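You operate a simulated robot arm through the tools that you are given. There is no shell and no other tool.

The job below is to be done with a simulated robot arm. You get a single attempt, and the scene is never put back.

TASK
Lock the carton marked HOLD in the red box.
Fine: lid shut, hasp down, yellow bolt to LOCK, in that order; the PASS cartons stay. Set down upright: what you pick out.

It is judged by the outcome, as a careful person would: the job done as asked, and still so three seconds after it is handed in. It fails if anything else is knocked over, pushed out of place, dropped, spilled or broken. Lids that push on must go on centred and level and be pressed home; caps that screw on are set level and turned clockwise until they are tight.

THE ROBOT
A 6-joint arm with a two-finger gripper, fixed in place. Base frame: the origin is on the floor under the middle of its stand, x ahead of it, y to its left, z up. Units: cm, degrees, N and s.
With the tool pointing down near the work surface it reaches from about 24 to 82 cm from the base axis. Its first joint turns from -166.0 to 166.0 degrees. Payload 2.45 kg.
The tool frame sits at the grasp point between the pads (the TCP): z along the fingers, y along the line on which they close. The tips reach 2 cm beyond it. The gripper opens to 14 cm; its body begins 16.8 cm behind the TCP.
Orientation is that of the tool frame in the base frame, as a unit quaternion [w, x, y, z]. With the fingers straight down and closing along the base's y, the tool's x points along the base's -x, its y along +y and its z along -z.

THE INTERFACE
- The arm moves only by the tool apply_moves. Its argument "increments" is a list of rows, each an object of numbers (a shift or turn left out is 0, a gripper value left out holds the last): "rx", "ry", "rz": the turn, a rotation vector about the tool's x, y, z in units of 8 degrees (1.0 is 8 degrees); "x", "y", "z": the shift along the tool's x, y, z in units of 20 mm (1.0 is 20 mm); "fingers": the closure, from 0 (fully open) to 1 (shut). In form: [{"rx": .., "ry": .., "rz": .., "x": .., "y": .., "z": .., "fingers": ..}, ...]. A call has 1 to 20 rows; each row shifts and turns the commanded pose from where the row before left it, along the tool's axes as they then stand. A call with a number of a shift or a turn outside -1 to 1 is refused whole. A row lasts 0.2 s, in which the tool goes at most 5 cm and 8.6 degrees; a call with a longer step from one row to the next is refused whole, and so is a gripper value outside its range. Where a pose cannot be reached the arm comes as near as it can. A force on the tool above 40 N (or 10 N above the force at the start of the call, whichever is more), or a blocked arm, ends the call early, and 0.2 s more pass. The fingers move at their own pace (about 4.5 cm/s each) and stop on an object; they squeeze with about 33 N. The grip force told is the motor's: it shows also when the fingers shut on nothing. Time passes only in rows, and 0.2 s behind the last, so rows that do not move let the fingers close. It gives the time, the measured TCP pose, the force on the tool (base axes), the opening and the grip force at its end, in the units of the frame above (readings bear some noise), with the torque about the TCP (base axes, N m) and any sound that the robot's microphone picked up.
- Cameras (640 x 400 px; columns grow to the right, rows downward): "scene" is fixed at [21.92, -64.91, 142.96]; the picture's right is [0.67, -0.74, 0.00], its down [-0.57, -0.52, -0.64] and it looks along [0.47, 0.43, -0.77] (base axes); focal length 223 px, centre (320, 200). "wrist" rides on the gripper at [7.8, 1.1, -20.9] in the tool frame; the picture's right is [-0.14, 0.99, 0.00], its down [-0.92, -0.13, -0.37] and it looks along [-0.37, -0.05, 0.93] (tool axes); focal length 280 px, centre (320, 200). There is no depth. A picture from a camera that has moved, and an enlarged one, comes with that camera's place and axes in the base frame and with its lens.
- camera(camera): a new picture of that camera. The clock stands still meanwhile.
- lift_body(by): moves the trunk up (or, below 0, down) by that many cm; the arm rides with it, the base frame stays. It gives what a move gives, with no picture.
- close_up(camera, box): a new picture of the part [left, top, right, bottom] of that camera's present view, enlarged. The clock stands still meanwhile.
- finish_job(): hands the job in; it is judged then, once.

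Nothing tells you positions but the pictures and the camera data. Unless the task says otherwise, let go and move clear before handing in.

The tools are called after "Emit:" by a JSON object that holds its "name" and its "arguments". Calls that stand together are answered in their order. apply_moves: Moves the arm, as the interface text tells. Its arguments: {"type":"object","properties":{"increments":{"type":"array"}},"required":["increments"]} The other tools are called the same way: lift_body (by) moves the trunk up or down; camera (camera) takes a picture; close_up (camera, box) takes an enlarged picture of a part of a camera's view; finish_job () hands the job in.

At the start:

```text
t: 0.0
eef_pos: [42.09, -31.46, 121.94]
orientation: [0.0, -0.001, 1.0, 0.001]
force: [-0.2, 0.0, 0.1]
ft_torque: [-0.02, 0.01, 0.01]
width: 13.99
gripper_force: 0.0
trunk travel left (down, up): [-10.0, 13.0]
```

scene: 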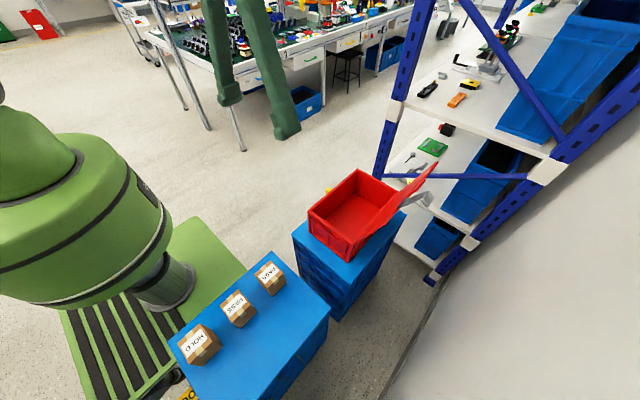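
wrist: 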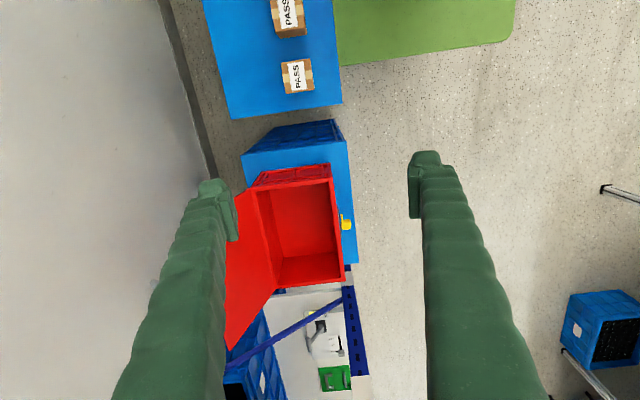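

I see a blue crate with three cartons near the robot and a red open box on another blue crate, with its lid open towards the wall. I'll take enlarged views first to find out what is what.

Emit:
{"name": "close_up", "arguments": {"camera": "scene", "box": [160, 240, 340, 380]}}

Emit:
{"name": "close_up", "arguments": {"camera": "scene", "box": [280, 150, 460, 280]}}

Emit:
{"name": "close_up", "arguments": {"camera": "wrist", "box": [200, 110, 400, 360]}}

Emit:
{"name": "close_up", "arguments": {"camera": "wrist", "box": [200, 0, 400, 120]}}

```text
2.86 times, centred on (250, 310) of scene
camera zoom: at [21.92, -64.91, 142.96], right [0.67, -0.74, 0.0], down [-0.57, -0.52, -0.64], along [0.47, 0.43, -0.77], focal length 638 px, centre (520, -114)
```

zoom: 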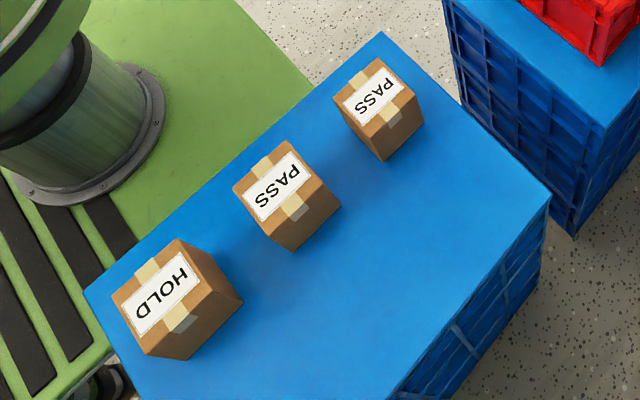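

```text
3.08 times, centred on (370, 215) of scene
camera zoom: at [21.92, -64.91, 142.96], right [0.67, -0.74, 0.0], down [-0.57, -0.52, -0.64], along [0.47, 0.43, -0.77], focal length 688 px, centre (166, 154)
```

zoom: 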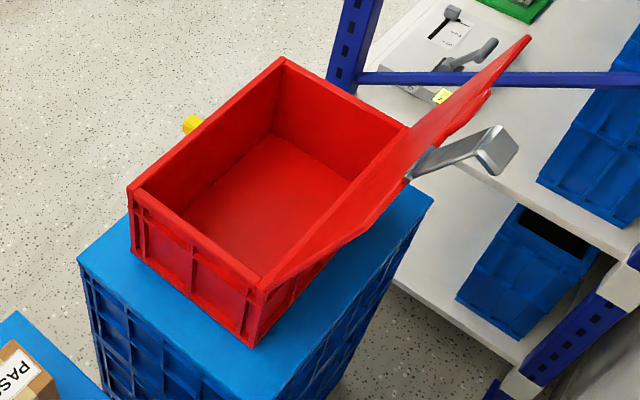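

```text
1.60 times, centred on (300, 235) of wrist
camera zoom: at [34.31, -30.3, 142.92], right [0.14, 0.99, 0.0], down [0.92, -0.13, 0.37], along [0.37, -0.05, -0.93], focal length 449 px, centre (352, 144)
```

zoom: 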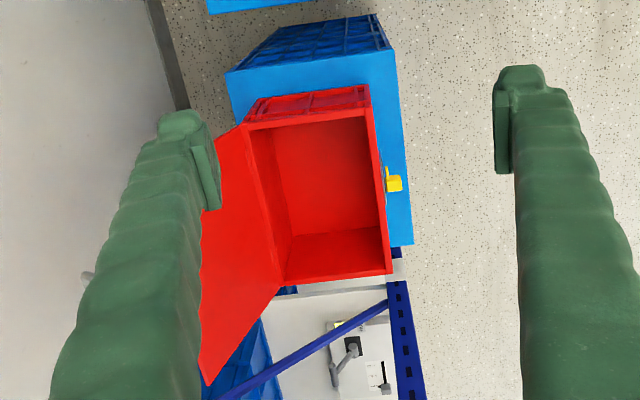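

```text
3.20 times, centred on (300, 60) of wrist
camera zoom: at [34.31, -30.3, 142.92], right [0.14, 0.99, 0.0], down [0.92, -0.13, 0.37], along [0.37, -0.05, -0.93], focal length 897 px, centre (384, 648)
```

zoom: 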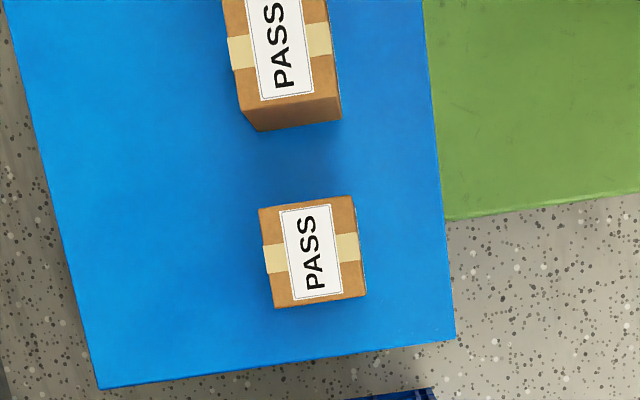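

The red box sits at roughly x 54–83, y −49 to −30, with its rim at z≈80. The lid is hinged on the −y side and the yellow bolt is on the +y face near (67,−28,79). Before touching anything I'll move the wrist camera so it looks at the bolt face and the hasp.

Emit:
{"name": "apply_moves", "arguments": {"increments": [{"x": -0.75, "y": 0.7, "z": 0.9}, {"x": -0.75, "y": 0.7, "z": 0.9}, {"x": -0.75, "y": 0.7, "z": 0.9}, {"x": -0.75, "y": 0.7, "z": 0.9}, {"x": -0.75, "y": 0.7, "z": 0.9}, {"x": -0.75, "y": 0.7, "z": 0.9}, {"x": -0.75, "y": 0.7, "z": 0.9}, {"x": -0.75, "y": 0.7, "z": 0.9}, {"x": -0.75, "y": 0.7, "z": 0.9}, {"x": -0.75, "y": 0.7, "z": 0.9}, {"x": -0.75, "y": 0.7, "z": 0.9}, {"x": -0.75, "y": 0.7, "z": 0.9}, {"rx": 1}, {"rx": 1}, {"rx": 1}, {"rx": 1}, {"rx": 1}, {"rx": 1}]}}

Emit:
{"name": "camera", "arguments": {"camera": "wrist"}}

Emit:
{"name": "camera", "arguments": {"camera": "scene"}}

```text
t: 3.8
eef_pos: [60.05, -14.69, 100.31]
orientation: [0.001, 0.001, 0.913, -0.408]
force: [-0.5, 0.0, 0.4]
ft_torque: [-0.06, 0.01, -0.01]
width: 14.0
gripper_force: 0.1
trunk travel left (down, up): [-10.0, 13.0]
```

```text
taken
camera wrist: at [52.37, 1.72, 113.58], right [0.14, 0.66, -0.74], down [0.92, 0.19, 0.34], along [0.37, -0.73, -0.58], focal length 280 px, centre (320, 200)
```

wrist: 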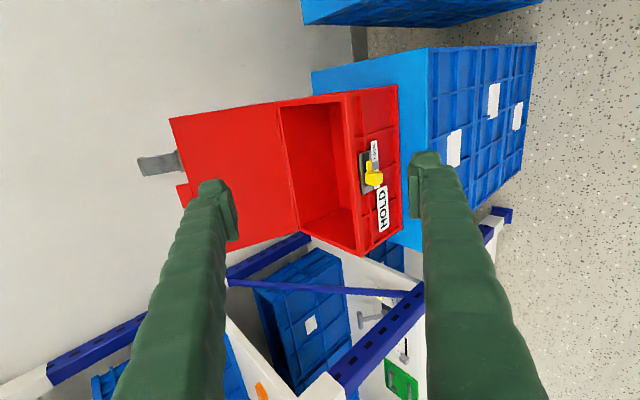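

```text
taken
```

scene: 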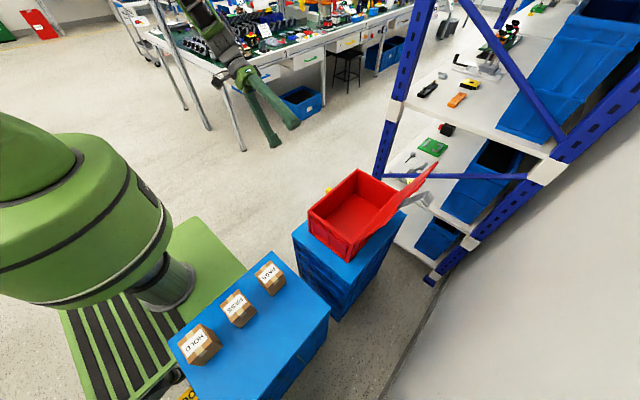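

Emit:
{"name": "close_up", "arguments": {"camera": "wrist", "box": [330, 110, 420, 250]}}

Emit:
{"name": "close_up", "arguments": {"camera": "wrist", "box": [130, 90, 330, 220]}}

Emit:
{"name": "close_up", "arguments": {"camera": "scene", "box": [370, 150, 450, 220]}}

```text
2.86 times, centred on (375, 180) of wrist
camera zoom: at [52.37, 1.72, 113.58], right [0.14, 0.66, -0.74], down [0.92, 0.19, 0.34], along [0.37, -0.73, -0.58], focal length 801 px, centre (163, 257)
```

zoom: 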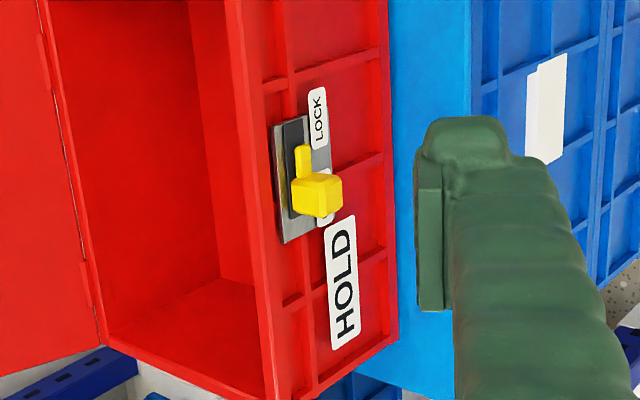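

```text
3.08 times, centred on (230, 155) of wrist
camera zoom: at [52.37, 1.72, 113.58], right [0.14, 0.66, -0.74], down [0.92, 0.19, 0.34], along [0.37, -0.73, -0.58], focal length 863 px, centre (597, 338)
```

zoom: 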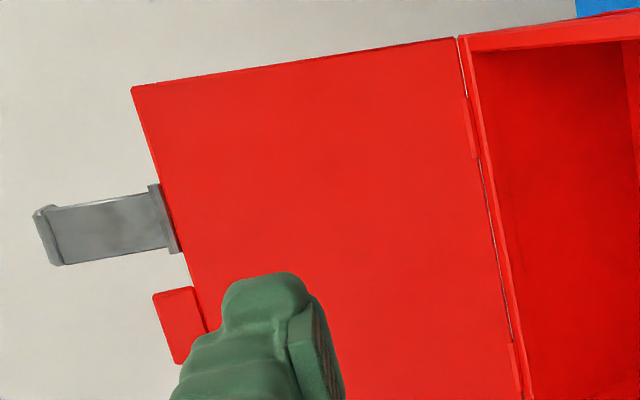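

```text
5.71 times, centred on (410, 185) of scene
camera zoom: at [21.92, -64.91, 142.96], right [0.67, -0.74, 0.0], down [-0.57, -0.52, -0.64], along [0.47, 0.43, -0.77], focal length 1277 px, centre (-194, 286)
```

zoom: 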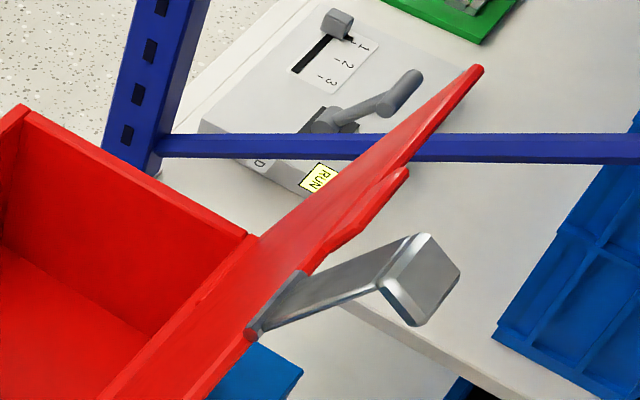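

The bolt slides along x, with LOCK at its −x end, and the hasp hangs off the lid's free edge near x≈62. Now I'll turn the tool back to vertical and move over the cartons to look at HOLD.

Emit:
{"name": "apply_moves", "arguments": {"increments": [{"rx": -1}, {"rx": -1}, {"rx": -1}, {"rx": -1}, {"rx": -1}, {"rx": -1}, {"x": 1, "y": -0.4}, {"x": 1, "y": -0.4}, {"x": 1, "y": -0.4}, {"x": 1, "y": -0.4}, {"x": 1, "y": -0.4}, {"x": 1, "y": -0.4}, {"x": 1, "y": -0.4}, {"x": 1, "y": -0.4}, {"x": 1, "y": -0.4}, {"x": 1, "y": -0.4}, {"x": 1, "y": -0.4}, {"x": 1, "y": -0.4}]}}

Emit:
{"name": "apply_moves", "arguments": {"increments": [{"x": 1, "y": -0.4}, {"x": 1, "y": -0.4}, {"x": 1, "y": -0.4}, {"x": 1, "y": -0.4}, {"x": 1, "y": -0.4}, {"x": 1, "y": -0.4}, {"x": 1, "y": -0.4}, {"x": 1, "y": -0.4}, {"x": 1, "y": -0.4}, {"x": 1, "y": -0.4}, {"x": 1, "y": -0.4}, {"x": 1, "y": -0.4}]}}

Emit:
{"name": "camera", "arguments": {"camera": "wrist"}}

Emit:
{"name": "camera", "arguments": {"camera": "scene"}}

```text
t: 7.6
eef_pos: [36.27, -24.28, 100.35]
orientation: [0.0, 0.0, 1.0, 0.0]
force: [0.0, -0.1, -0.3]
ft_torque: [0.02, -0.02, 0.01]
width: 14.01
gripper_force: 0.1
trunk travel left (down, up): [-10.0, 13.0]
```

```text
t: 10.2
eef_pos: [12.05, -33.87, 100.34]
orientation: [-0.001, 0.0, 1.0, 0.001]
force: [0.7, 0.9, -0.7]
ft_torque: [0.0, -0.02, -0.02]
width: 14.02
gripper_force: 0.0
trunk travel left (down, up): [-10.0, 13.0]
```

```text
taken
camera wrist: at [4.28, -32.69, 121.32], right [0.14, 0.99, 0.0], down [0.92, -0.13, 0.37], along [0.37, -0.05, -0.93], focal length 280 px, centre (320, 200)
```

wrist: 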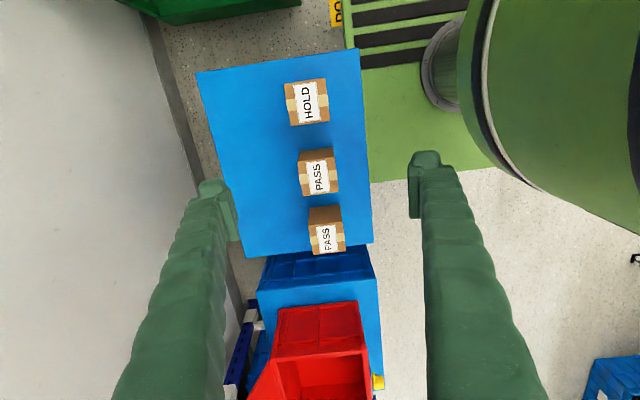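

```text
taken
```

scene: 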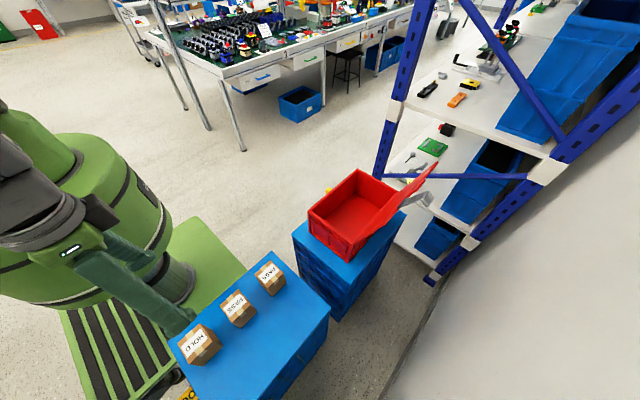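

HOLD is the carton closest to the robot's column. I'll take an enlarged view to locate its corners.

Emit:
{"name": "close_up", "arguments": {"camera": "wrist", "box": [260, 60, 360, 140]}}

Emit:
{"name": "close_up", "arguments": {"camera": "scene", "box": [160, 300, 240, 380]}}

Emit:
{"name": "close_up", "arguments": {"camera": "wrist", "box": [180, 30, 400, 270]}}

```text
5.00 times, centred on (310, 100) of wrist
camera zoom: at [4.28, -32.69, 121.32], right [0.14, 0.99, 0.0], down [0.92, -0.13, 0.37], along [0.37, -0.05, -0.93], focal length 1402 px, centre (370, 700)
```

zoom: 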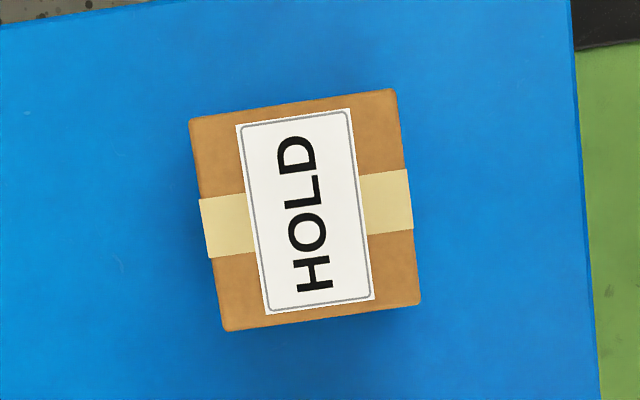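

```text
5.00 times, centred on (200, 340) of scene
camera zoom: at [21.92, -64.91, 142.96], right [0.67, -0.74, 0.0], down [-0.57, -0.52, -0.64], along [0.47, 0.43, -0.77], focal length 1117 px, centre (920, -500)
```

zoom: 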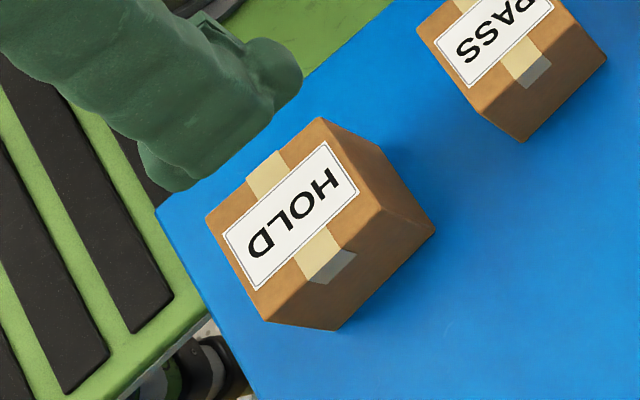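

```text
1.67 times, centred on (290, 150) of wrist
camera zoom: at [4.28, -32.69, 121.32], right [0.14, 0.99, 0.0], down [0.92, -0.13, 0.37], along [0.37, -0.05, -0.93], focal length 467 px, centre (370, 283)
```

zoom: 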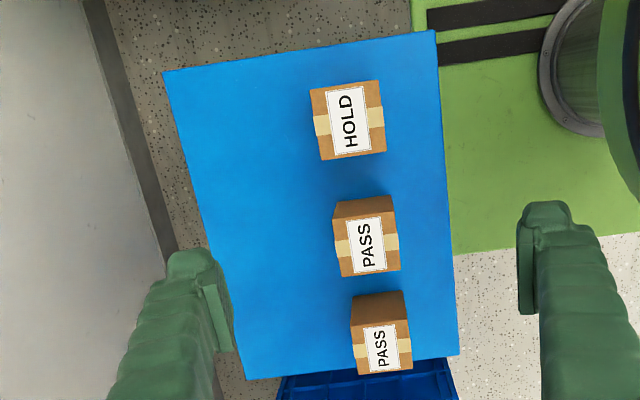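

HOLD carton spans x≈3.05–9.5, y≈−38.05 to −31.7, with its top at z≈74 and square to the base axes. I'll move above it, go down partway and check.

Emit:
{"name": "apply_moves", "arguments": {"increments": [{"x": 0.58, "y": -0.1}, {"x": 0.58, "y": -0.1}, {"x": 0.58, "y": -0.1}, {"x": 0.58, "y": -0.1}, {"x": 0.58, "y": -0.1}, {"z": 1}, {"z": 1}, {"z": 1}, {"z": 1}, {"z": 1}, {"z": 1}, {"z": 1}, {"z": 1}]}}

Emit:
{"name": "camera", "arguments": {"camera": "wrist"}}

Emit:
{"name": "close_up", "arguments": {"camera": "scene", "box": [140, 260, 300, 390]}}

```text
t: 13.0
eef_pos: [6.23, -34.85, 84.29]
orientation: [0.0, -0.001, 1.0, 0.001]
force: [0.4, 0.7, 0.8]
ft_torque: [0.0, 0.01, -0.02]
width: 14.02
gripper_force: 0.1
trunk travel left (down, up): [-10.0, 13.0]
```

```text
taken
camera wrist: at [-1.5, -33.78, 105.32], right [0.14, 0.99, 0.0], down [0.92, -0.13, 0.37], along [0.37, -0.05, -0.93], focal length 280 px, centre (320, 200)
```

wrist: 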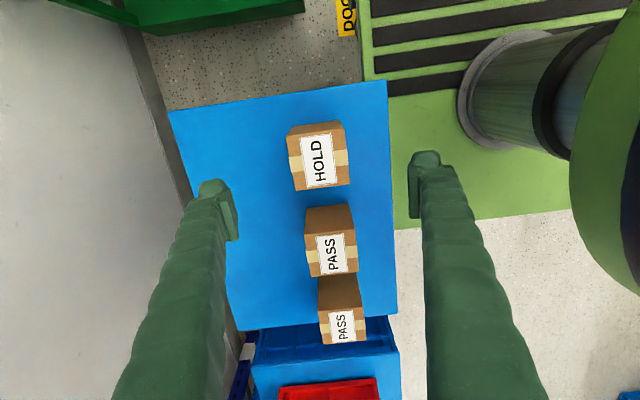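

```text
3.08 times, centred on (220, 325) of scene
camera zoom: at [21.92, -64.91, 142.96], right [0.67, -0.74, 0.0], down [-0.57, -0.52, -0.64], along [0.47, 0.43, -0.77], focal length 688 px, centre (628, -185)
```

zoom: 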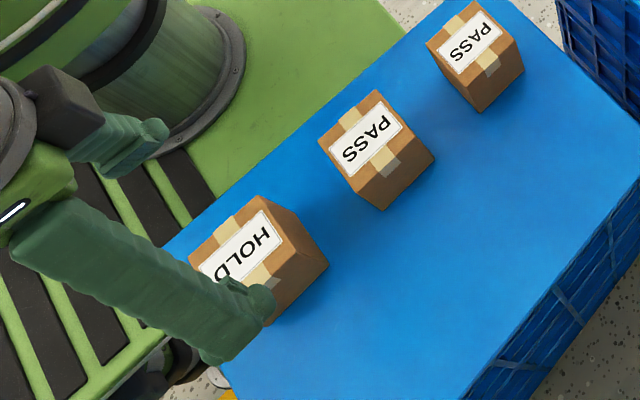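

The tool is centred over HOLD, with the fingers clear of it on both sides. I'll lower to mid-carton height and close.

Emit:
{"name": "apply_moves", "arguments": {"increments": [{"z": 0.9}, {"z": 0.9}, {"z": 0.9}, {"z": 0.9}, {"z": 0.9}, {"z": 0.9}, {"z": 0.6}, {"z": 0.45}, {}, {"fingers": 0.4}, {"fingers": 0.5}, {"fingers": 0.6}, {"fingers": 0.7}, {"fingers": 0.8}, {"fingers": 0.9}, {"fingers": 0.9}, {"fingers": 0.9}]}}

Emit:
{"name": "camera", "arguments": {"camera": "wrist"}}

Emit:
{"name": "close_up", "arguments": {"camera": "scene", "box": [140, 260, 300, 390]}}

```text
t: 16.6
eef_pos: [6.29, -34.77, 71.51]
orientation: [0.001, 0.0, 1.0, -0.001]
force: [0.5, -2.2, 3.7]
ft_torque: [0.03, -0.01, 0.03]
width: 6.98
gripper_force: 33.6
trunk travel left (down, up): [-10.0, 13.0]
```

```text
taken
camera wrist: at [-1.51, -33.71, 92.41], right [0.14, 0.99, 0.0], down [0.92, -0.13, 0.37], along [0.37, -0.05, -0.93], focal length 280 px, centre (320, 200)
```

wrist: 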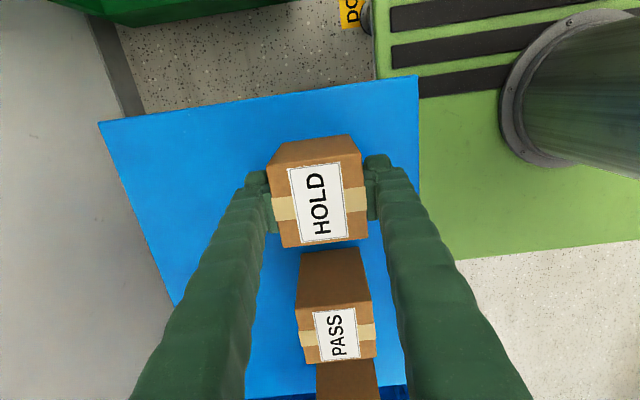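

```text
3.08 times, centred on (220, 325) of scene
camera zoom: at [21.92, -64.91, 142.96], right [0.67, -0.74, 0.0], down [-0.57, -0.52, -0.64], along [0.47, 0.43, -0.77], focal length 688 px, centre (628, -185)
```

zoom: 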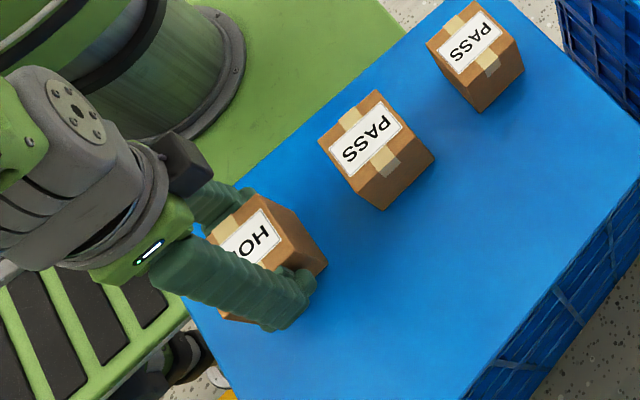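

The carton is held, 7.0 cm wide at 34 N. I'll lift straight up and check the grip.

Emit:
{"name": "apply_moves", "arguments": {"increments": [{"z": -0.5}, {"z": -0.8}, {"z": -1}, {"z": -1}, {"z": -1}, {"z": -1}, {"z": -1}, {"z": -1}, {"z": -1}, {"z": -1}, {"z": -1}, {"z": -1}, {"z": -1}, {"z": -1}]}}

Emit:
{"name": "camera", "arguments": {"camera": "wrist"}}

Emit:
{"name": "camera", "arguments": {"camera": "scene"}}

```text
t: 19.6
eef_pos: [6.25, -34.78, 98.12]
orientation: [-0.001, 0.0, 1.0, 0.0]
force: [-0.3, 0.3, -0.6]
ft_torque: [0.0, -0.02, 0.01]
width: 6.98
gripper_force: 32.9
trunk travel left (down, up): [-10.0, 13.0]
```

```text
taken
camera wrist: at [-1.54, -33.64, 119.08], right [0.14, 0.99, 0.0], down [0.92, -0.13, 0.37], along [0.37, -0.05, -0.93], focal length 280 px, centre (320, 200)
```

wrist: 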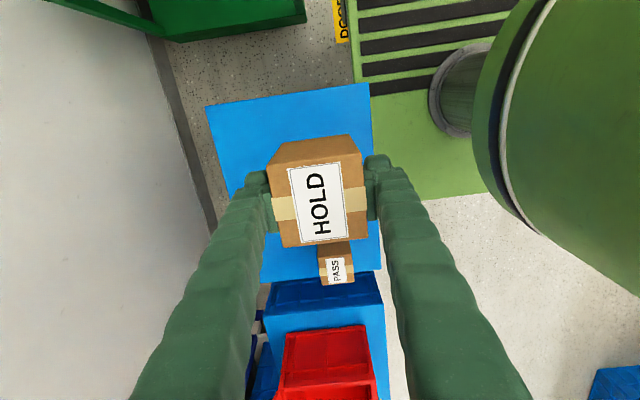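

```text
taken
```

scene: 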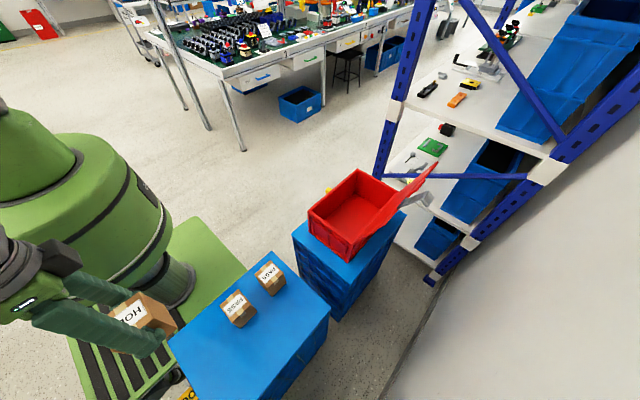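

The carton is secure and the PASS cartons are undisturbed. Next I'll carry it towards the red box at safe height, then turn the tool 90° so the fingers close along the box's long side.

Emit:
{"name": "apply_moves", "arguments": {"increments": [{"x": -0.5, "y": 0}, {"x": -0.9, "y": -0.05}, {"x": -0.9, "y": -0.05}, {"x": -0.9, "y": -0.05}, {"x": -0.9, "y": -0.05}, {"x": -0.9, "y": -0.05}, {"x": -0.9, "y": -0.05}, {"x": -0.9, "y": -0.05}, {"x": -0.9, "y": -0.05}, {"x": -0.9, "y": -0.05}, {"x": -0.9, "y": -0.05}, {"x": -0.9, "y": -0.05}, {"x": -0.9, "y": -0.05}, {"x": -0.9, "y": -0.05}, {"x": -0.9, "y": -0.05}, {"x": -0.9, "y": -0.05}, {"x": -0.9, "y": -0.05}, {"x": -0.9, "y": -0.05}, {"x": -0.9, "y": -0.05}, {"x": -0.5, "y": -0.05}]}}

Emit:
{"name": "apply_moves", "arguments": {"increments": [{"rz": 0.75}, {"rz": 1}, {"rz": 1}, {"rz": 1}, {"rz": 1}, {"rz": 1}, {"rz": 1}, {"rz": 1}, {"rz": 1}, {"rz": 1}, {"rz": 1}, {"rz": 0.5}]}}

Emit:
{"name": "camera", "arguments": {"camera": "scene"}}

Emit:
{"name": "camera", "arguments": {"camera": "wrist"}}

```text
t: 23.8
eef_pos: [40.68, -36.64, 97.95]
orientation: [0.0, 0.0, 1.0, 0.0]
force: [0.1, -0.3, -2.2]
ft_torque: [0.0, -0.01, 0.01]
width: 6.98
gripper_force: 32.7
trunk travel left (down, up): [-10.0, 13.0]
```

```text
t: 26.4
eef_pos: [40.68, -36.75, 98.03]
orientation: [0.0, 0.707, 0.707, 0.0]
force: [0.9, 0.1, -2.8]
ft_torque: [-0.03, 0.05, 0.0]
width: 6.93
gripper_force: 33.1
trunk travel left (down, up): [-10.0, 13.0]
```

```text
taken
```

scene: 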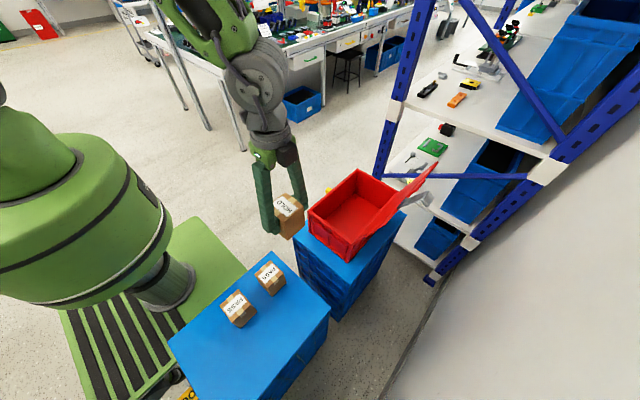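

```text
taken
camera wrist: at [41.84, -28.89, 119.03], right [0.99, -0.14, 0.0], down [-0.13, -0.92, 0.37], along [-0.05, -0.36, -0.93], focal length 280 px, centre (320, 200)
```

wrist: 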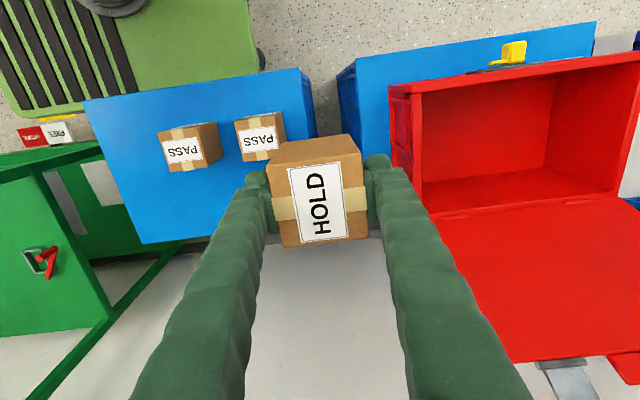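

The carton is still held firmly and the tool is turned. I'll enlarge the wrist view to refine where the box edges are before lowering.

Emit:
{"name": "close_up", "arguments": {"camera": "wrist", "box": [370, 20, 640, 240]}}

Emit:
{"name": "close_up", "arguments": {"camera": "wrist", "box": [460, 20, 560, 90]}}

Emit:
{"name": "close_up", "arguments": {"camera": "wrist", "box": [480, 300, 640, 400]}}

```text
1.82 times, centred on (505, 130) of wrist
camera zoom: at [41.84, -28.89, 119.03], right [0.99, -0.14, 0.0], down [-0.13, -0.92, 0.37], along [-0.05, -0.36, -0.93], focal length 510 px, centre (-16, 327)
```

zoom: 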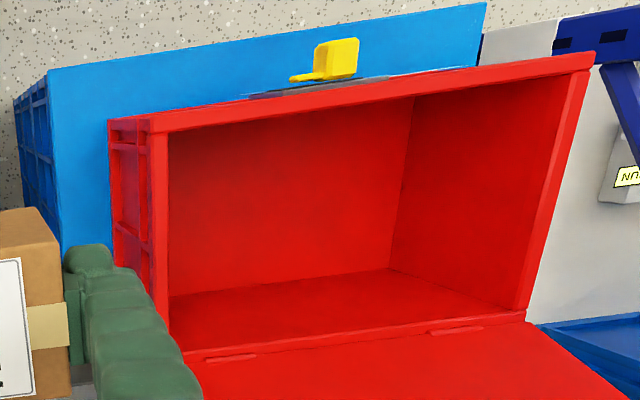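

```text
5.71 times, centred on (510, 55) of wrist
camera zoom: at [41.84, -28.89, 119.03], right [0.99, -0.14, 0.0], down [-0.13, -0.92, 0.37], along [-0.05, -0.36, -0.93], focal length 1602 px, centre (-766, 1029)
```

zoom: 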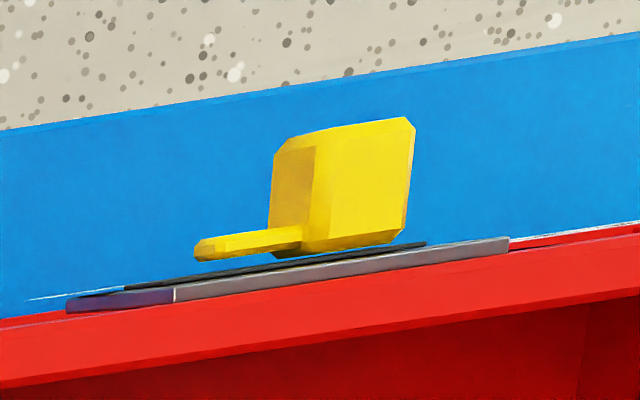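

```text
4.00 times, centred on (560, 350) of wrist
camera zoom: at [41.84, -28.89, 119.03], right [0.99, -0.14, 0.0], down [-0.13, -0.92, 0.37], along [-0.05, -0.36, -0.93], focal length 1122 px, centre (-640, -400)
```

zoom: 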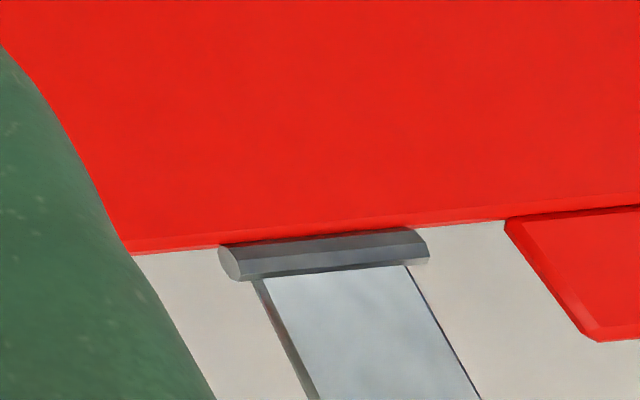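

The box's outer edges are at x≈53.7–83.3 and y≈−48.7 to −29.9, so its middle is near (68.5,−39.3). I'll carry the carton over (66,−39.3) and check the clearances from both cameras.

Emit:
{"name": "apply_moves", "arguments": {"increments": [{"y": 0.6, "x": -0.09}, {"y": 0.93, "x": -0.09}, {"y": 0.93, "x": -0.09}, {"y": 0.93, "x": -0.09}, {"y": 0.93, "x": -0.09}, {"y": 0.93, "x": -0.09}, {"y": 0.93, "x": -0.09}, {"y": 0.93, "x": -0.09}, {"y": 0.93, "x": -0.09}, {"y": 0.93, "x": -0.09}, {"y": 0.93, "x": -0.09}, {"y": 0.93, "x": -0.09}, {"y": 0.93, "x": -0.09}, {"y": 0.9, "x": -0.09}, {}]}}

Emit:
{"name": "camera", "arguments": {"camera": "wrist"}}

Emit:
{"name": "close_up", "arguments": {"camera": "scene", "box": [240, 60, 480, 280]}}

```text
t: 29.6
eef_pos: [66.03, -39.16, 98.12]
orientation: [0.0, 0.707, 0.708, 0.0]
force: [-1.2, 0.4, -1.8]
ft_torque: [0.01, 0.03, 0.0]
width: 6.97
gripper_force: 33.1
trunk travel left (down, up): [-10.0, 13.0]
```

```text
taken
camera wrist: at [67.17, -31.38, 119.0], right [0.99, -0.14, 0.0], down [-0.13, -0.92, 0.37], along [-0.05, -0.37, -0.93], focal length 280 px, centre (320, 200)
```

wrist: 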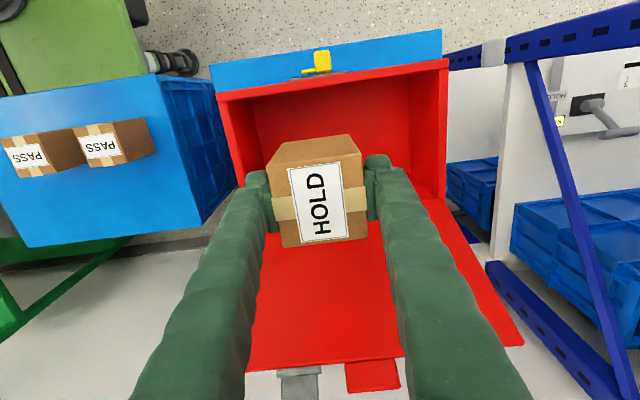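

```text
1.82 times, centred on (360, 170) of scene
camera zoom: at [21.92, -64.91, 142.96], right [0.67, -0.74, 0.0], down [-0.57, -0.52, -0.64], along [0.47, 0.43, -0.77], focal length 406 px, centre (247, 254)
```

zoom: 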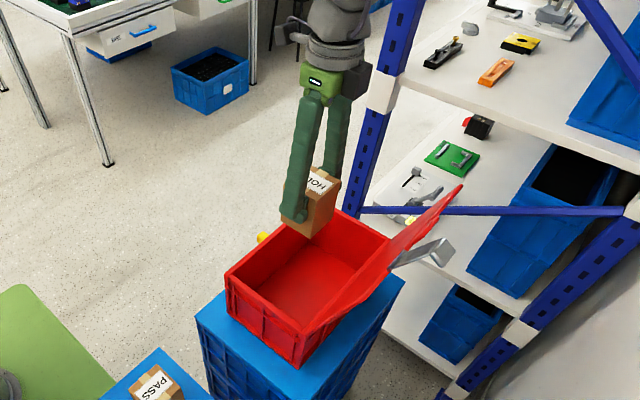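

The carton hangs centred over the opening with clear space all round. I'll lower it, slowly at the end until it touches the floor of the box.

Emit:
{"name": "apply_moves", "arguments": {"increments": [{"z": 0.6}, {"z": 0.9}, {"z": 0.9}, {"z": 0.9}, {"z": 0.9}, {"z": 0.9}, {"z": 0.9}, {"z": 0.9}, {"z": 0.9}, {"z": 0.9}, {"z": 0.8}, {"z": 0.8}, {"z": 0.5}]}}

Emit:
{"name": "camera", "arguments": {"camera": "wrist"}}

Emit:
{"name": "close_up", "arguments": {"camera": "scene", "box": [240, 60, 480, 280]}}

```text
t: 32.4
eef_pos: [66.15, -39.21, 76.45]
orientation: [0.001, 0.707, 0.707, 0.001]
force: [-0.3, 0.4, -2.3]
ft_torque: [0.02, -0.03, 0.02]
width: 6.95
gripper_force: 33.0
trunk travel left (down, up): [-10.0, 13.0]
```

```text
taken
camera wrist: at [67.16, -31.38, 97.43], right [0.99, -0.14, 0.0], down [-0.13, -0.92, 0.37], along [-0.05, -0.37, -0.93], focal length 280 px, centre (320, 200)
```

wrist: 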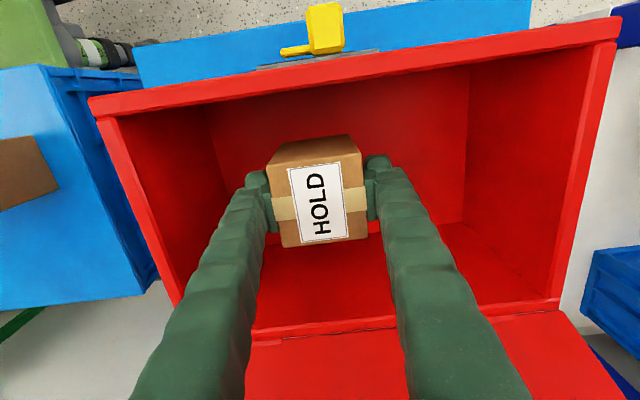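

```text
1.82 times, centred on (360, 170) of scene
camera zoom: at [21.92, -64.91, 142.96], right [0.67, -0.74, 0.0], down [-0.57, -0.52, -0.64], along [0.47, 0.43, -0.77], focal length 406 px, centre (247, 254)
```

zoom: 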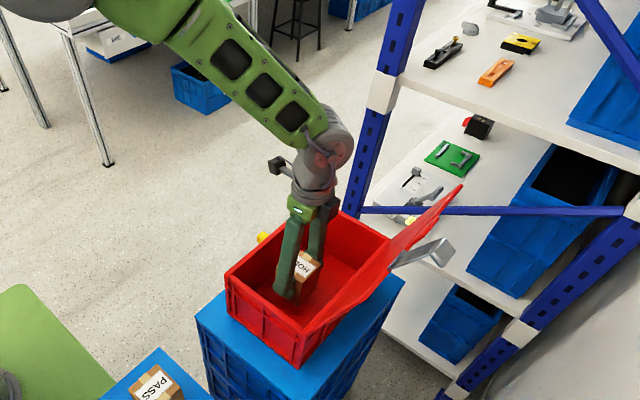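

Everything is clear. I'll go on down gently while watching the vertical force.

Emit:
{"name": "apply_moves", "arguments": {"increments": [{"z": 0.3}, {"z": 0.3}, {"z": 0.3}, {"z": 0.3}, {"z": 0.2}, {"z": 0.1}, {"z": 0.1}]}}

Emit:
{"name": "apply_moves", "arguments": {"increments": [{"z": 0.1}, {"z": 0.1}]}}

```text
t: 34.0
eef_pos: [65.98, -39.21, 73.27]
orientation: [0.0, 0.707, 0.707, 0.0]
force: [0.5, -0.9, -1.6]
ft_torque: [-0.01, 0.01, 0.0]
width: 6.96
gripper_force: 33.1
trunk travel left (down, up): [-10.0, 13.0]
```

```text
t: 34.6
eef_pos: [65.98, -39.33, 72.83]
orientation: [-0.001, 0.708, 0.707, 0.0]
force: [0.2, -0.2, -2.1]
ft_torque: [0.0, -0.02, 0.01]
width: 6.97
gripper_force: 33.1
trunk travel left (down, up): [-10.0, 13.0]
```

Emit:
{"name": "apply_moves", "arguments": {"increments": [{"z": 0.1}, {"z": 0.1}]}}

Emit:
{"name": "apply_moves", "arguments": {"increments": [{"z": 0.08}]}}

Emit:
{"name": "apply_moves", "arguments": {"increments": [{"z": 0.08}]}}

```text
t: 35.2
eef_pos: [65.98, -39.17, 72.7]
orientation: [0.001, 0.708, 0.707, 0.0]
force: [-5.8, 2.3, 21.7]
ft_torque: [0.56, 0.51, 0.09]
width: 6.93
gripper_force: 33.0
trunk travel left (down, up): [-10.0, 13.0]
```

```text
t: 35.6
eef_pos: [66.0, -39.26, 72.64]
orientation: [0.003, 0.707, 0.707, 0.001]
force: [-7.3, 0.8, 36.6]
ft_torque: [0.34, 0.07, 0.05]
width: 6.96
gripper_force: 32.8
trunk travel left (down, up): [-10.0, 13.0]
```

```text
t: 36.0
eef_pos: [66.02, -39.36, 72.43]
orientation: [0.003, 0.707, 0.707, 0.001]
force: [-5.6, -1.2, 39.8]
ft_torque: [-0.05, -0.01, 0.01]
width: 6.98
gripper_force: 33.0
trunk travel left (down, up): [-10.0, 13.0]
```

The carton is on the box floor, but I pressed a little too far. I'll ease up until the force is nearly gone, then open the fingers partway.

Emit:
{"name": "apply_moves", "arguments": {"increments": [{"z": -0.1}, {"z": -0.08}]}}

```text
t: 36.6
eef_pos: [65.99, -39.29, 72.53]
orientation: [0.001, 0.707, 0.707, 0.001]
force: [3.2, -7.7, 18.4]
ft_torque: [-0.5, -0.57, -0.07]
width: 6.94
gripper_force: 33.1
trunk travel left (down, up): [-10.0, 13.0]
```

Emit:
{"name": "apply_moves", "arguments": {"increments": [{"z": -0.08}, {}]}}

```text
t: 37.2
eef_pos: [65.83, -39.15, 72.5]
orientation: [-0.001, 0.707, 0.707, 0.001]
force: [2.5, -1.3, 4.5]
ft_torque: [-0.24, -0.36, 0.11]
width: 6.96
gripper_force: 33.4
trunk travel left (down, up): [-10.0, 13.0]
```

The force is down to a few newtons and the carton is resting on the floor. I'll open the fingers partway, wait, and look.

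Emit:
{"name": "apply_moves", "arguments": {"increments": [{"fingers": 0.47}, {"fingers": 0.42}, {"fingers": 0.35}, {"fingers": 0.28}, {"fingers": 0.28}]}}

Emit:
{"name": "camera", "arguments": {"camera": "wrist"}}

```text
t: 38.4
eef_pos: [65.95, -39.25, 72.71]
orientation: [0.0, 0.707, 0.707, 0.001]
force: [-0.3, 0.9, -0.5]
ft_torque: [0.02, -0.03, -0.02]
width: 10.1
gripper_force: 0.1
trunk travel left (down, up): [-10.0, 13.0]
```

```text
taken
camera wrist: at [67.12, -31.4, 93.61], right [0.99, -0.14, 0.0], down [-0.13, -0.92, 0.37], along [-0.05, -0.37, -0.93], focal length 280 px, centre (320, 200)
```

wrist: 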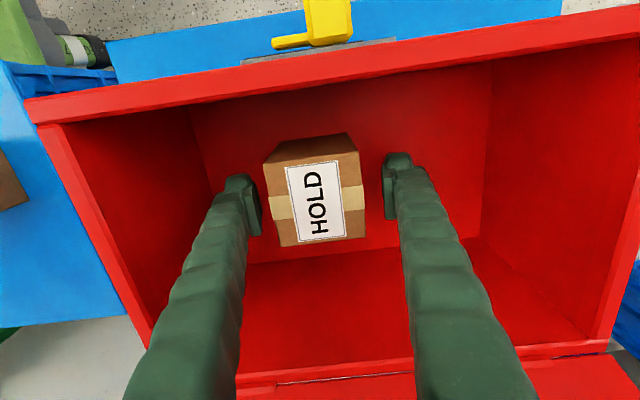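

The carton stands upright on the box floor and is released. I'll lift straight out, then turn the tool back so the fingers close along y.

Emit:
{"name": "apply_moves", "arguments": {"increments": [{"z": -0.5}, {"z": -1}, {"z": -1}, {"z": -1}, {"z": -1}, {"z": -1}, {"z": -1}, {"z": -1}, {"z": -1}, {"z": -1}, {"z": -1}, {"z": -1}, {"z": -1}, {"z": -1}, {"z": -1}, {"z": -1}, {"z": -1}, {"z": -1}, {"z": -1}, {"z": -1}]}}

Emit:
{"name": "apply_moves", "arguments": {"increments": [{"rz": -0.75, "y": -0.5}, {"rz": -1}, {"rz": -1}, {"rz": -1}, {"rz": -1}, {"rz": -1}, {"rz": -1}, {"rz": -1}, {"rz": -1}, {"rz": -1}, {"rz": -1}, {"rz": -0.5}, {"x": 1}, {"x": 1}, {"x": 1}, {"x": 1}]}}

Emit:
{"name": "camera", "arguments": {"camera": "wrist"}}

Emit:
{"name": "camera", "arguments": {"camera": "scene"}}

```text
t: 42.6
eef_pos: [66.03, -39.35, 111.8]
orientation: [-0.001, 0.708, 0.707, 0.0]
force: [0.0, 0.4, -0.2]
ft_torque: [0.0, -0.03, -0.02]
width: 10.07
gripper_force: 0.1
trunk travel left (down, up): [-10.0, 13.0]
```

```text
t: 46.0
eef_pos: [56.88, -39.25, 111.7]
orientation: [0.001, 0.0, 1.0, -0.001]
force: [0.4, -0.1, 0.0]
ft_torque: [-0.02, -0.02, 0.03]
width: 10.09
gripper_force: 0.1
trunk travel left (down, up): [-10.0, 13.0]
```

```text
taken
camera wrist: at [49.16, -38.18, 132.64], right [0.14, 0.99, 0.0], down [0.92, -0.13, 0.37], along [0.37, -0.05, -0.93], focal length 280 px, centre (320, 200)
```

wrist: 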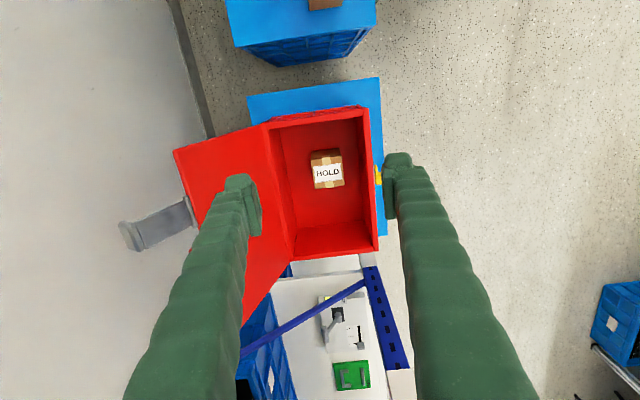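

```text
taken
```

scene: 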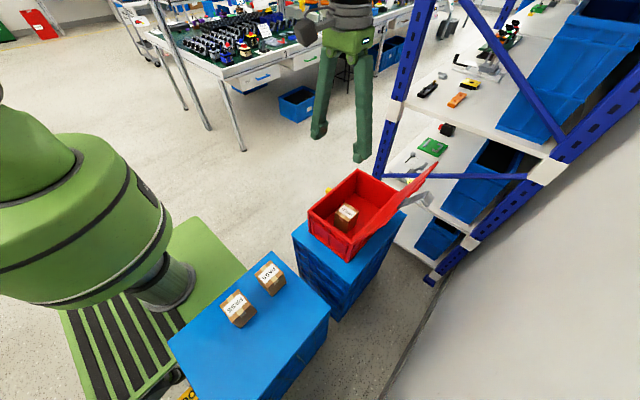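

HOLD is upright inside the box. For the lid, I'll straddle its near corner with the fingers, one behind and one in front, at x≈55.8, which is clear of the hasp at x 59–64. I'll move sideways at height first.

Emit:
{"name": "apply_moves", "arguments": {"increments": [{"y": -0.75, "x": 0.05}, {"y": -0.75, "x": 0.05}, {"y": -0.75, "x": 0.05}, {"y": -0.75, "x": 0.05}, {"y": -0.75, "x": 0.05}, {"y": -0.75, "x": 0.05}, {"y": -0.75, "x": 0.05}, {"y": -0.75, "x": 0.05}, {"y": -0.75, "x": 0.05}, {"y": -0.63, "x": 0.05}, {}]}}

Emit:
{"name": "camera", "arguments": {"camera": "wrist"}}

Emit:
{"name": "close_up", "arguments": {"camera": "scene", "box": [280, 60, 520, 280]}}

```text
t: 48.4
eef_pos: [55.98, -54.01, 111.74]
orientation: [0.0, 0.0, 1.0, 0.0]
force: [0.2, -0.7, 1.0]
ft_torque: [-0.03, -0.04, 0.04]
width: 10.13
gripper_force: 0.1
trunk travel left (down, up): [-10.0, 13.0]
```

```text
taken
camera wrist: at [48.2, -52.89, 132.61], right [0.14, 0.99, 0.0], down [0.92, -0.13, 0.37], along [0.37, -0.05, -0.93], focal length 280 px, centre (320, 200)
```

wrist: 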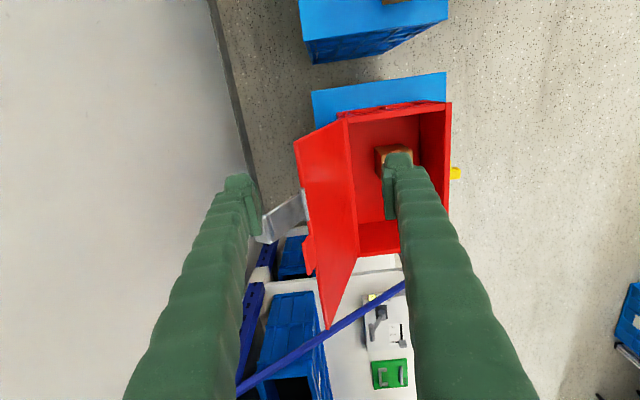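

```text
1.82 times, centred on (400, 170) of scene
camera zoom: at [21.92, -64.91, 142.96], right [0.67, -0.74, 0.0], down [-0.57, -0.52, -0.64], along [0.47, 0.43, -0.77], focal length 406 px, centre (174, 254)
```

zoom: 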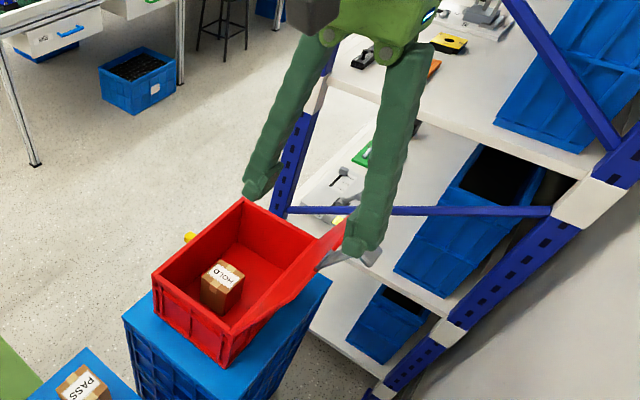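

The fingers straddle the lid edge with the hasp about 2 cm to the far side. I'll lower so the tips pass 6 cm below the lid's free edge.

Emit:
{"name": "apply_moves", "arguments": {"increments": [{"z": 0.6}, {"z": 0.6}, {"z": 0.6}, {"z": 0.6}, {"z": 0.6}, {"z": 0.6}]}}

Emit:
{"name": "camera", "arguments": {"camera": "wrist"}}

Emit:
{"name": "close_up", "arguments": {"camera": "scene", "box": [340, 100, 480, 260]}}

```text
t: 49.8
eef_pos: [56.08, -53.94, 104.46]
orientation: [-0.001, 0.0, 1.0, 0.0]
force: [0.7, 0.4, 0.2]
ft_torque: [0.0, -0.02, 0.01]
width: 10.07
gripper_force: 0.1
trunk travel left (down, up): [-10.0, 13.0]
```

```text
taken
camera wrist: at [48.24, -52.83, 125.4], right [0.14, 0.99, 0.0], down [0.92, -0.13, 0.37], along [0.36, -0.05, -0.93], focal length 280 px, centre (320, 200)
```

wrist: 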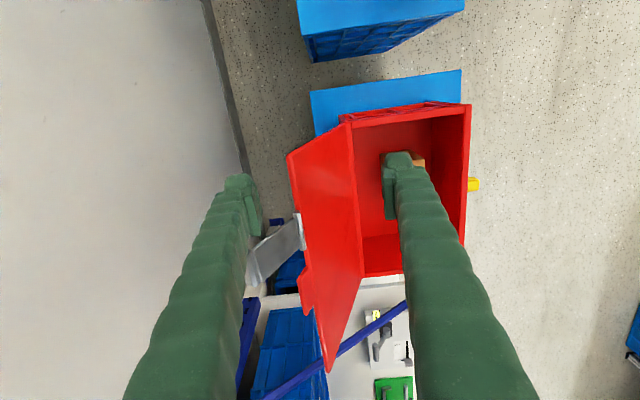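

```text
2.50 times, centred on (410, 180) of scene
camera zoom: at [21.92, -64.91, 142.96], right [0.67, -0.74, 0.0], down [-0.57, -0.52, -0.64], along [0.47, 0.43, -0.77], focal length 559 px, centre (95, 250)
```

zoom: 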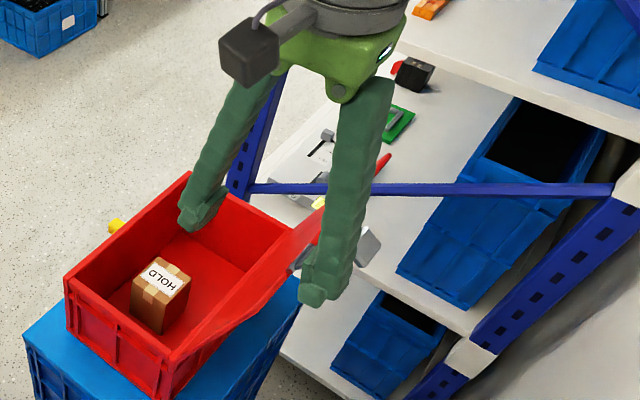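

There is still a gap between the finger and the hasp. I'll shift 0.5 cm away from the hasp and keep going down in small steps.

Emit:
{"name": "apply_moves", "arguments": {"increments": [{"x": 0.25}, {"z": 0.5}, {"z": 0.5}, {"z": 0.5}, {"z": 0.5}, {"z": 0.5}, {"z": 0.5}, {"z": 0.5}, {"z": 0.5}, {"z": 0.5}]}}

Emit:
{"name": "camera", "arguments": {"camera": "wrist"}}

Emit:
{"name": "close_up", "arguments": {"camera": "scene", "box": [340, 100, 480, 260]}}

```text
t: 52.0
eef_pos: [55.53, -53.98, 95.44]
orientation: [0.0, 0.0, 1.0, 0.001]
force: [-0.6, -0.1, -0.3]
ft_torque: [0.03, -0.01, 0.03]
width: 10.07
gripper_force: 0.0
trunk travel left (down, up): [-10.0, 13.0]
```

```text
taken
camera wrist: at [47.75, -52.89, 116.39], right [0.14, 0.99, 0.0], down [0.92, -0.13, 0.37], along [0.36, -0.05, -0.93], focal length 280 px, centre (320, 200)
```

wrist: 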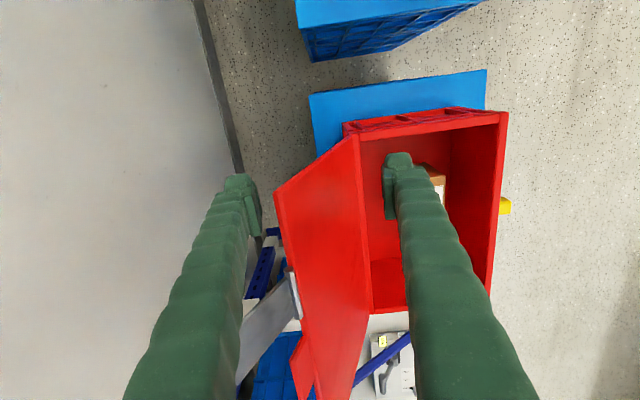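

```text
2.50 times, centred on (410, 180) of scene
camera zoom: at [21.92, -64.91, 142.96], right [0.67, -0.74, 0.0], down [-0.57, -0.52, -0.64], along [0.47, 0.43, -0.77], focal length 559 px, centre (95, 250)
```

zoom: 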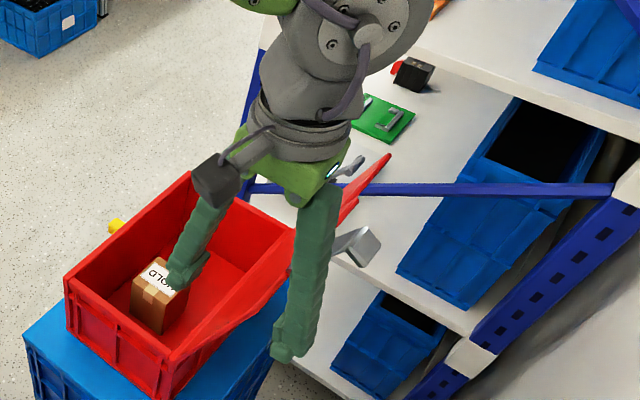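

The back finger is behind the lid and the front finger is inside. I'll move slowly in +y to swing the lid up, watching the force.

Emit:
{"name": "apply_moves", "arguments": {"increments": [{"y": 0.25}, {"y": 0.25}, {"y": 0.25}, {"y": 0.25}, {"y": 0.25}, {"y": 0.25}, {"y": 0.25}, {"y": 0.25}, {"y": 0.25}]}}

Emit:
{"name": "camera", "arguments": {"camera": "wrist"}}

Emit:
{"name": "close_up", "arguments": {"camera": "scene", "box": [340, 100, 480, 260]}}

```text
t: 54.0
eef_pos: [55.5, -49.52, 95.5]
orientation: [0.0, 0.0, 1.0, 0.001]
force: [-0.1, -1.3, 1.2]
ft_torque: [-0.01, -0.02, -0.02]
width: 10.09
gripper_force: 0.1
trunk travel left (down, up): [-10.0, 13.0]
```

```text
taken
camera wrist: at [47.71, -48.39, 116.44], right [0.14, 0.99, 0.0], down [0.92, -0.13, 0.37], along [0.37, -0.05, -0.93], focal length 280 px, centre (320, 200)
```

wrist: 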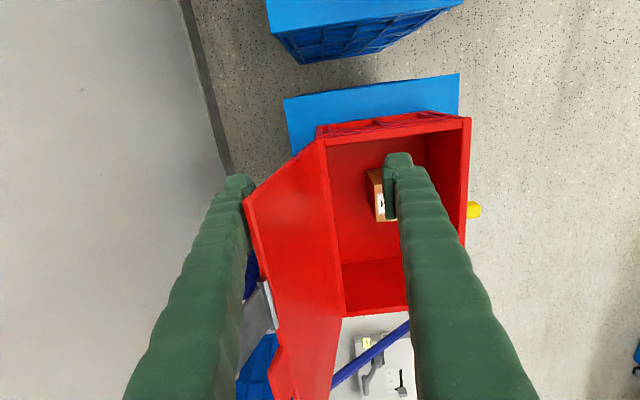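

```text
2.50 times, centred on (410, 180) of scene
camera zoom: at [21.92, -64.91, 142.96], right [0.67, -0.74, 0.0], down [-0.57, -0.52, -0.64], along [0.47, 0.43, -0.77], focal length 559 px, centre (95, 250)
```

zoom: 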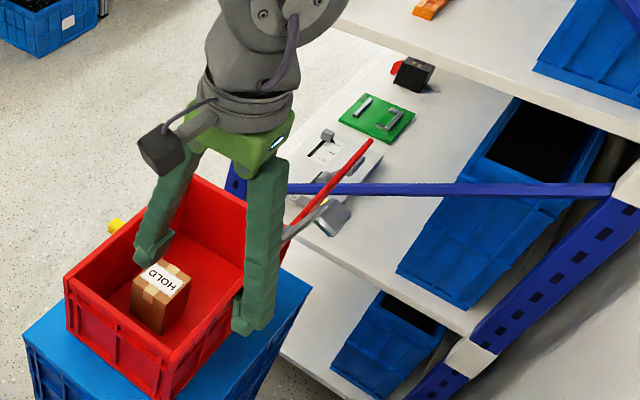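

The back finger is against the lid and it swings with very little force. I'll continue.

Emit:
{"name": "apply_moves", "arguments": {"increments": [{"y": 0.25}, {"y": 0.25}, {"y": 0.25}, {"y": 0.25}, {"y": 0.25}, {"y": 0.25}, {"y": 0.25}, {"y": 0.25}, {"y": 0.25}, {"y": 0.25}, {}]}}

Emit:
{"name": "camera", "arguments": {"camera": "wrist"}}

Emit:
{"name": "close_up", "arguments": {"camera": "scene", "box": [340, 100, 480, 260]}}

```text
t: 56.4
eef_pos: [55.46, -44.47, 95.47]
orientation: [0.0, 0.0, 1.0, 0.0]
force: [0.0, 0.7, 0.3]
ft_torque: [0.01, -0.01, -0.01]
width: 10.05
gripper_force: 0.1
trunk travel left (down, up): [-10.0, 13.0]
```

```text
taken
camera wrist: at [47.72, -43.34, 116.37], right [0.14, 0.99, 0.0], down [0.92, -0.13, 0.37], along [0.36, -0.05, -0.93], focal length 280 px, centre (320, 200)
```

wrist: 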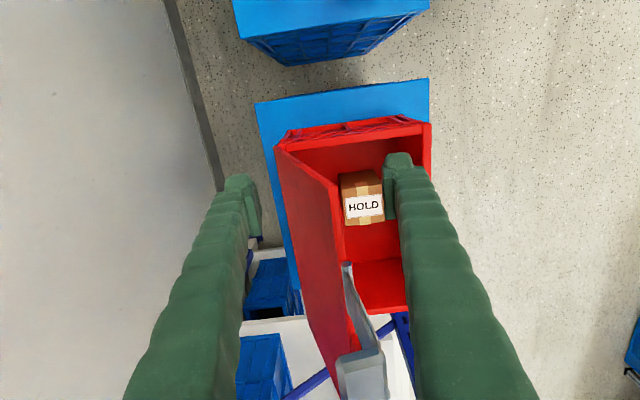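

```text
2.50 times, centred on (410, 180) of scene
camera zoom: at [21.92, -64.91, 142.96], right [0.67, -0.74, 0.0], down [-0.57, -0.52, -0.64], along [0.47, 0.43, -0.77], focal length 559 px, centre (95, 250)
```

zoom: 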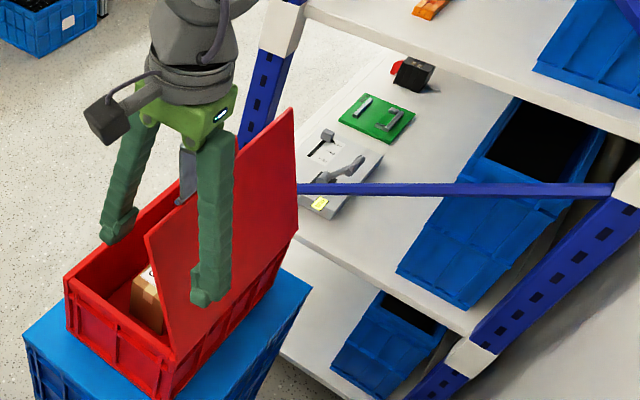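

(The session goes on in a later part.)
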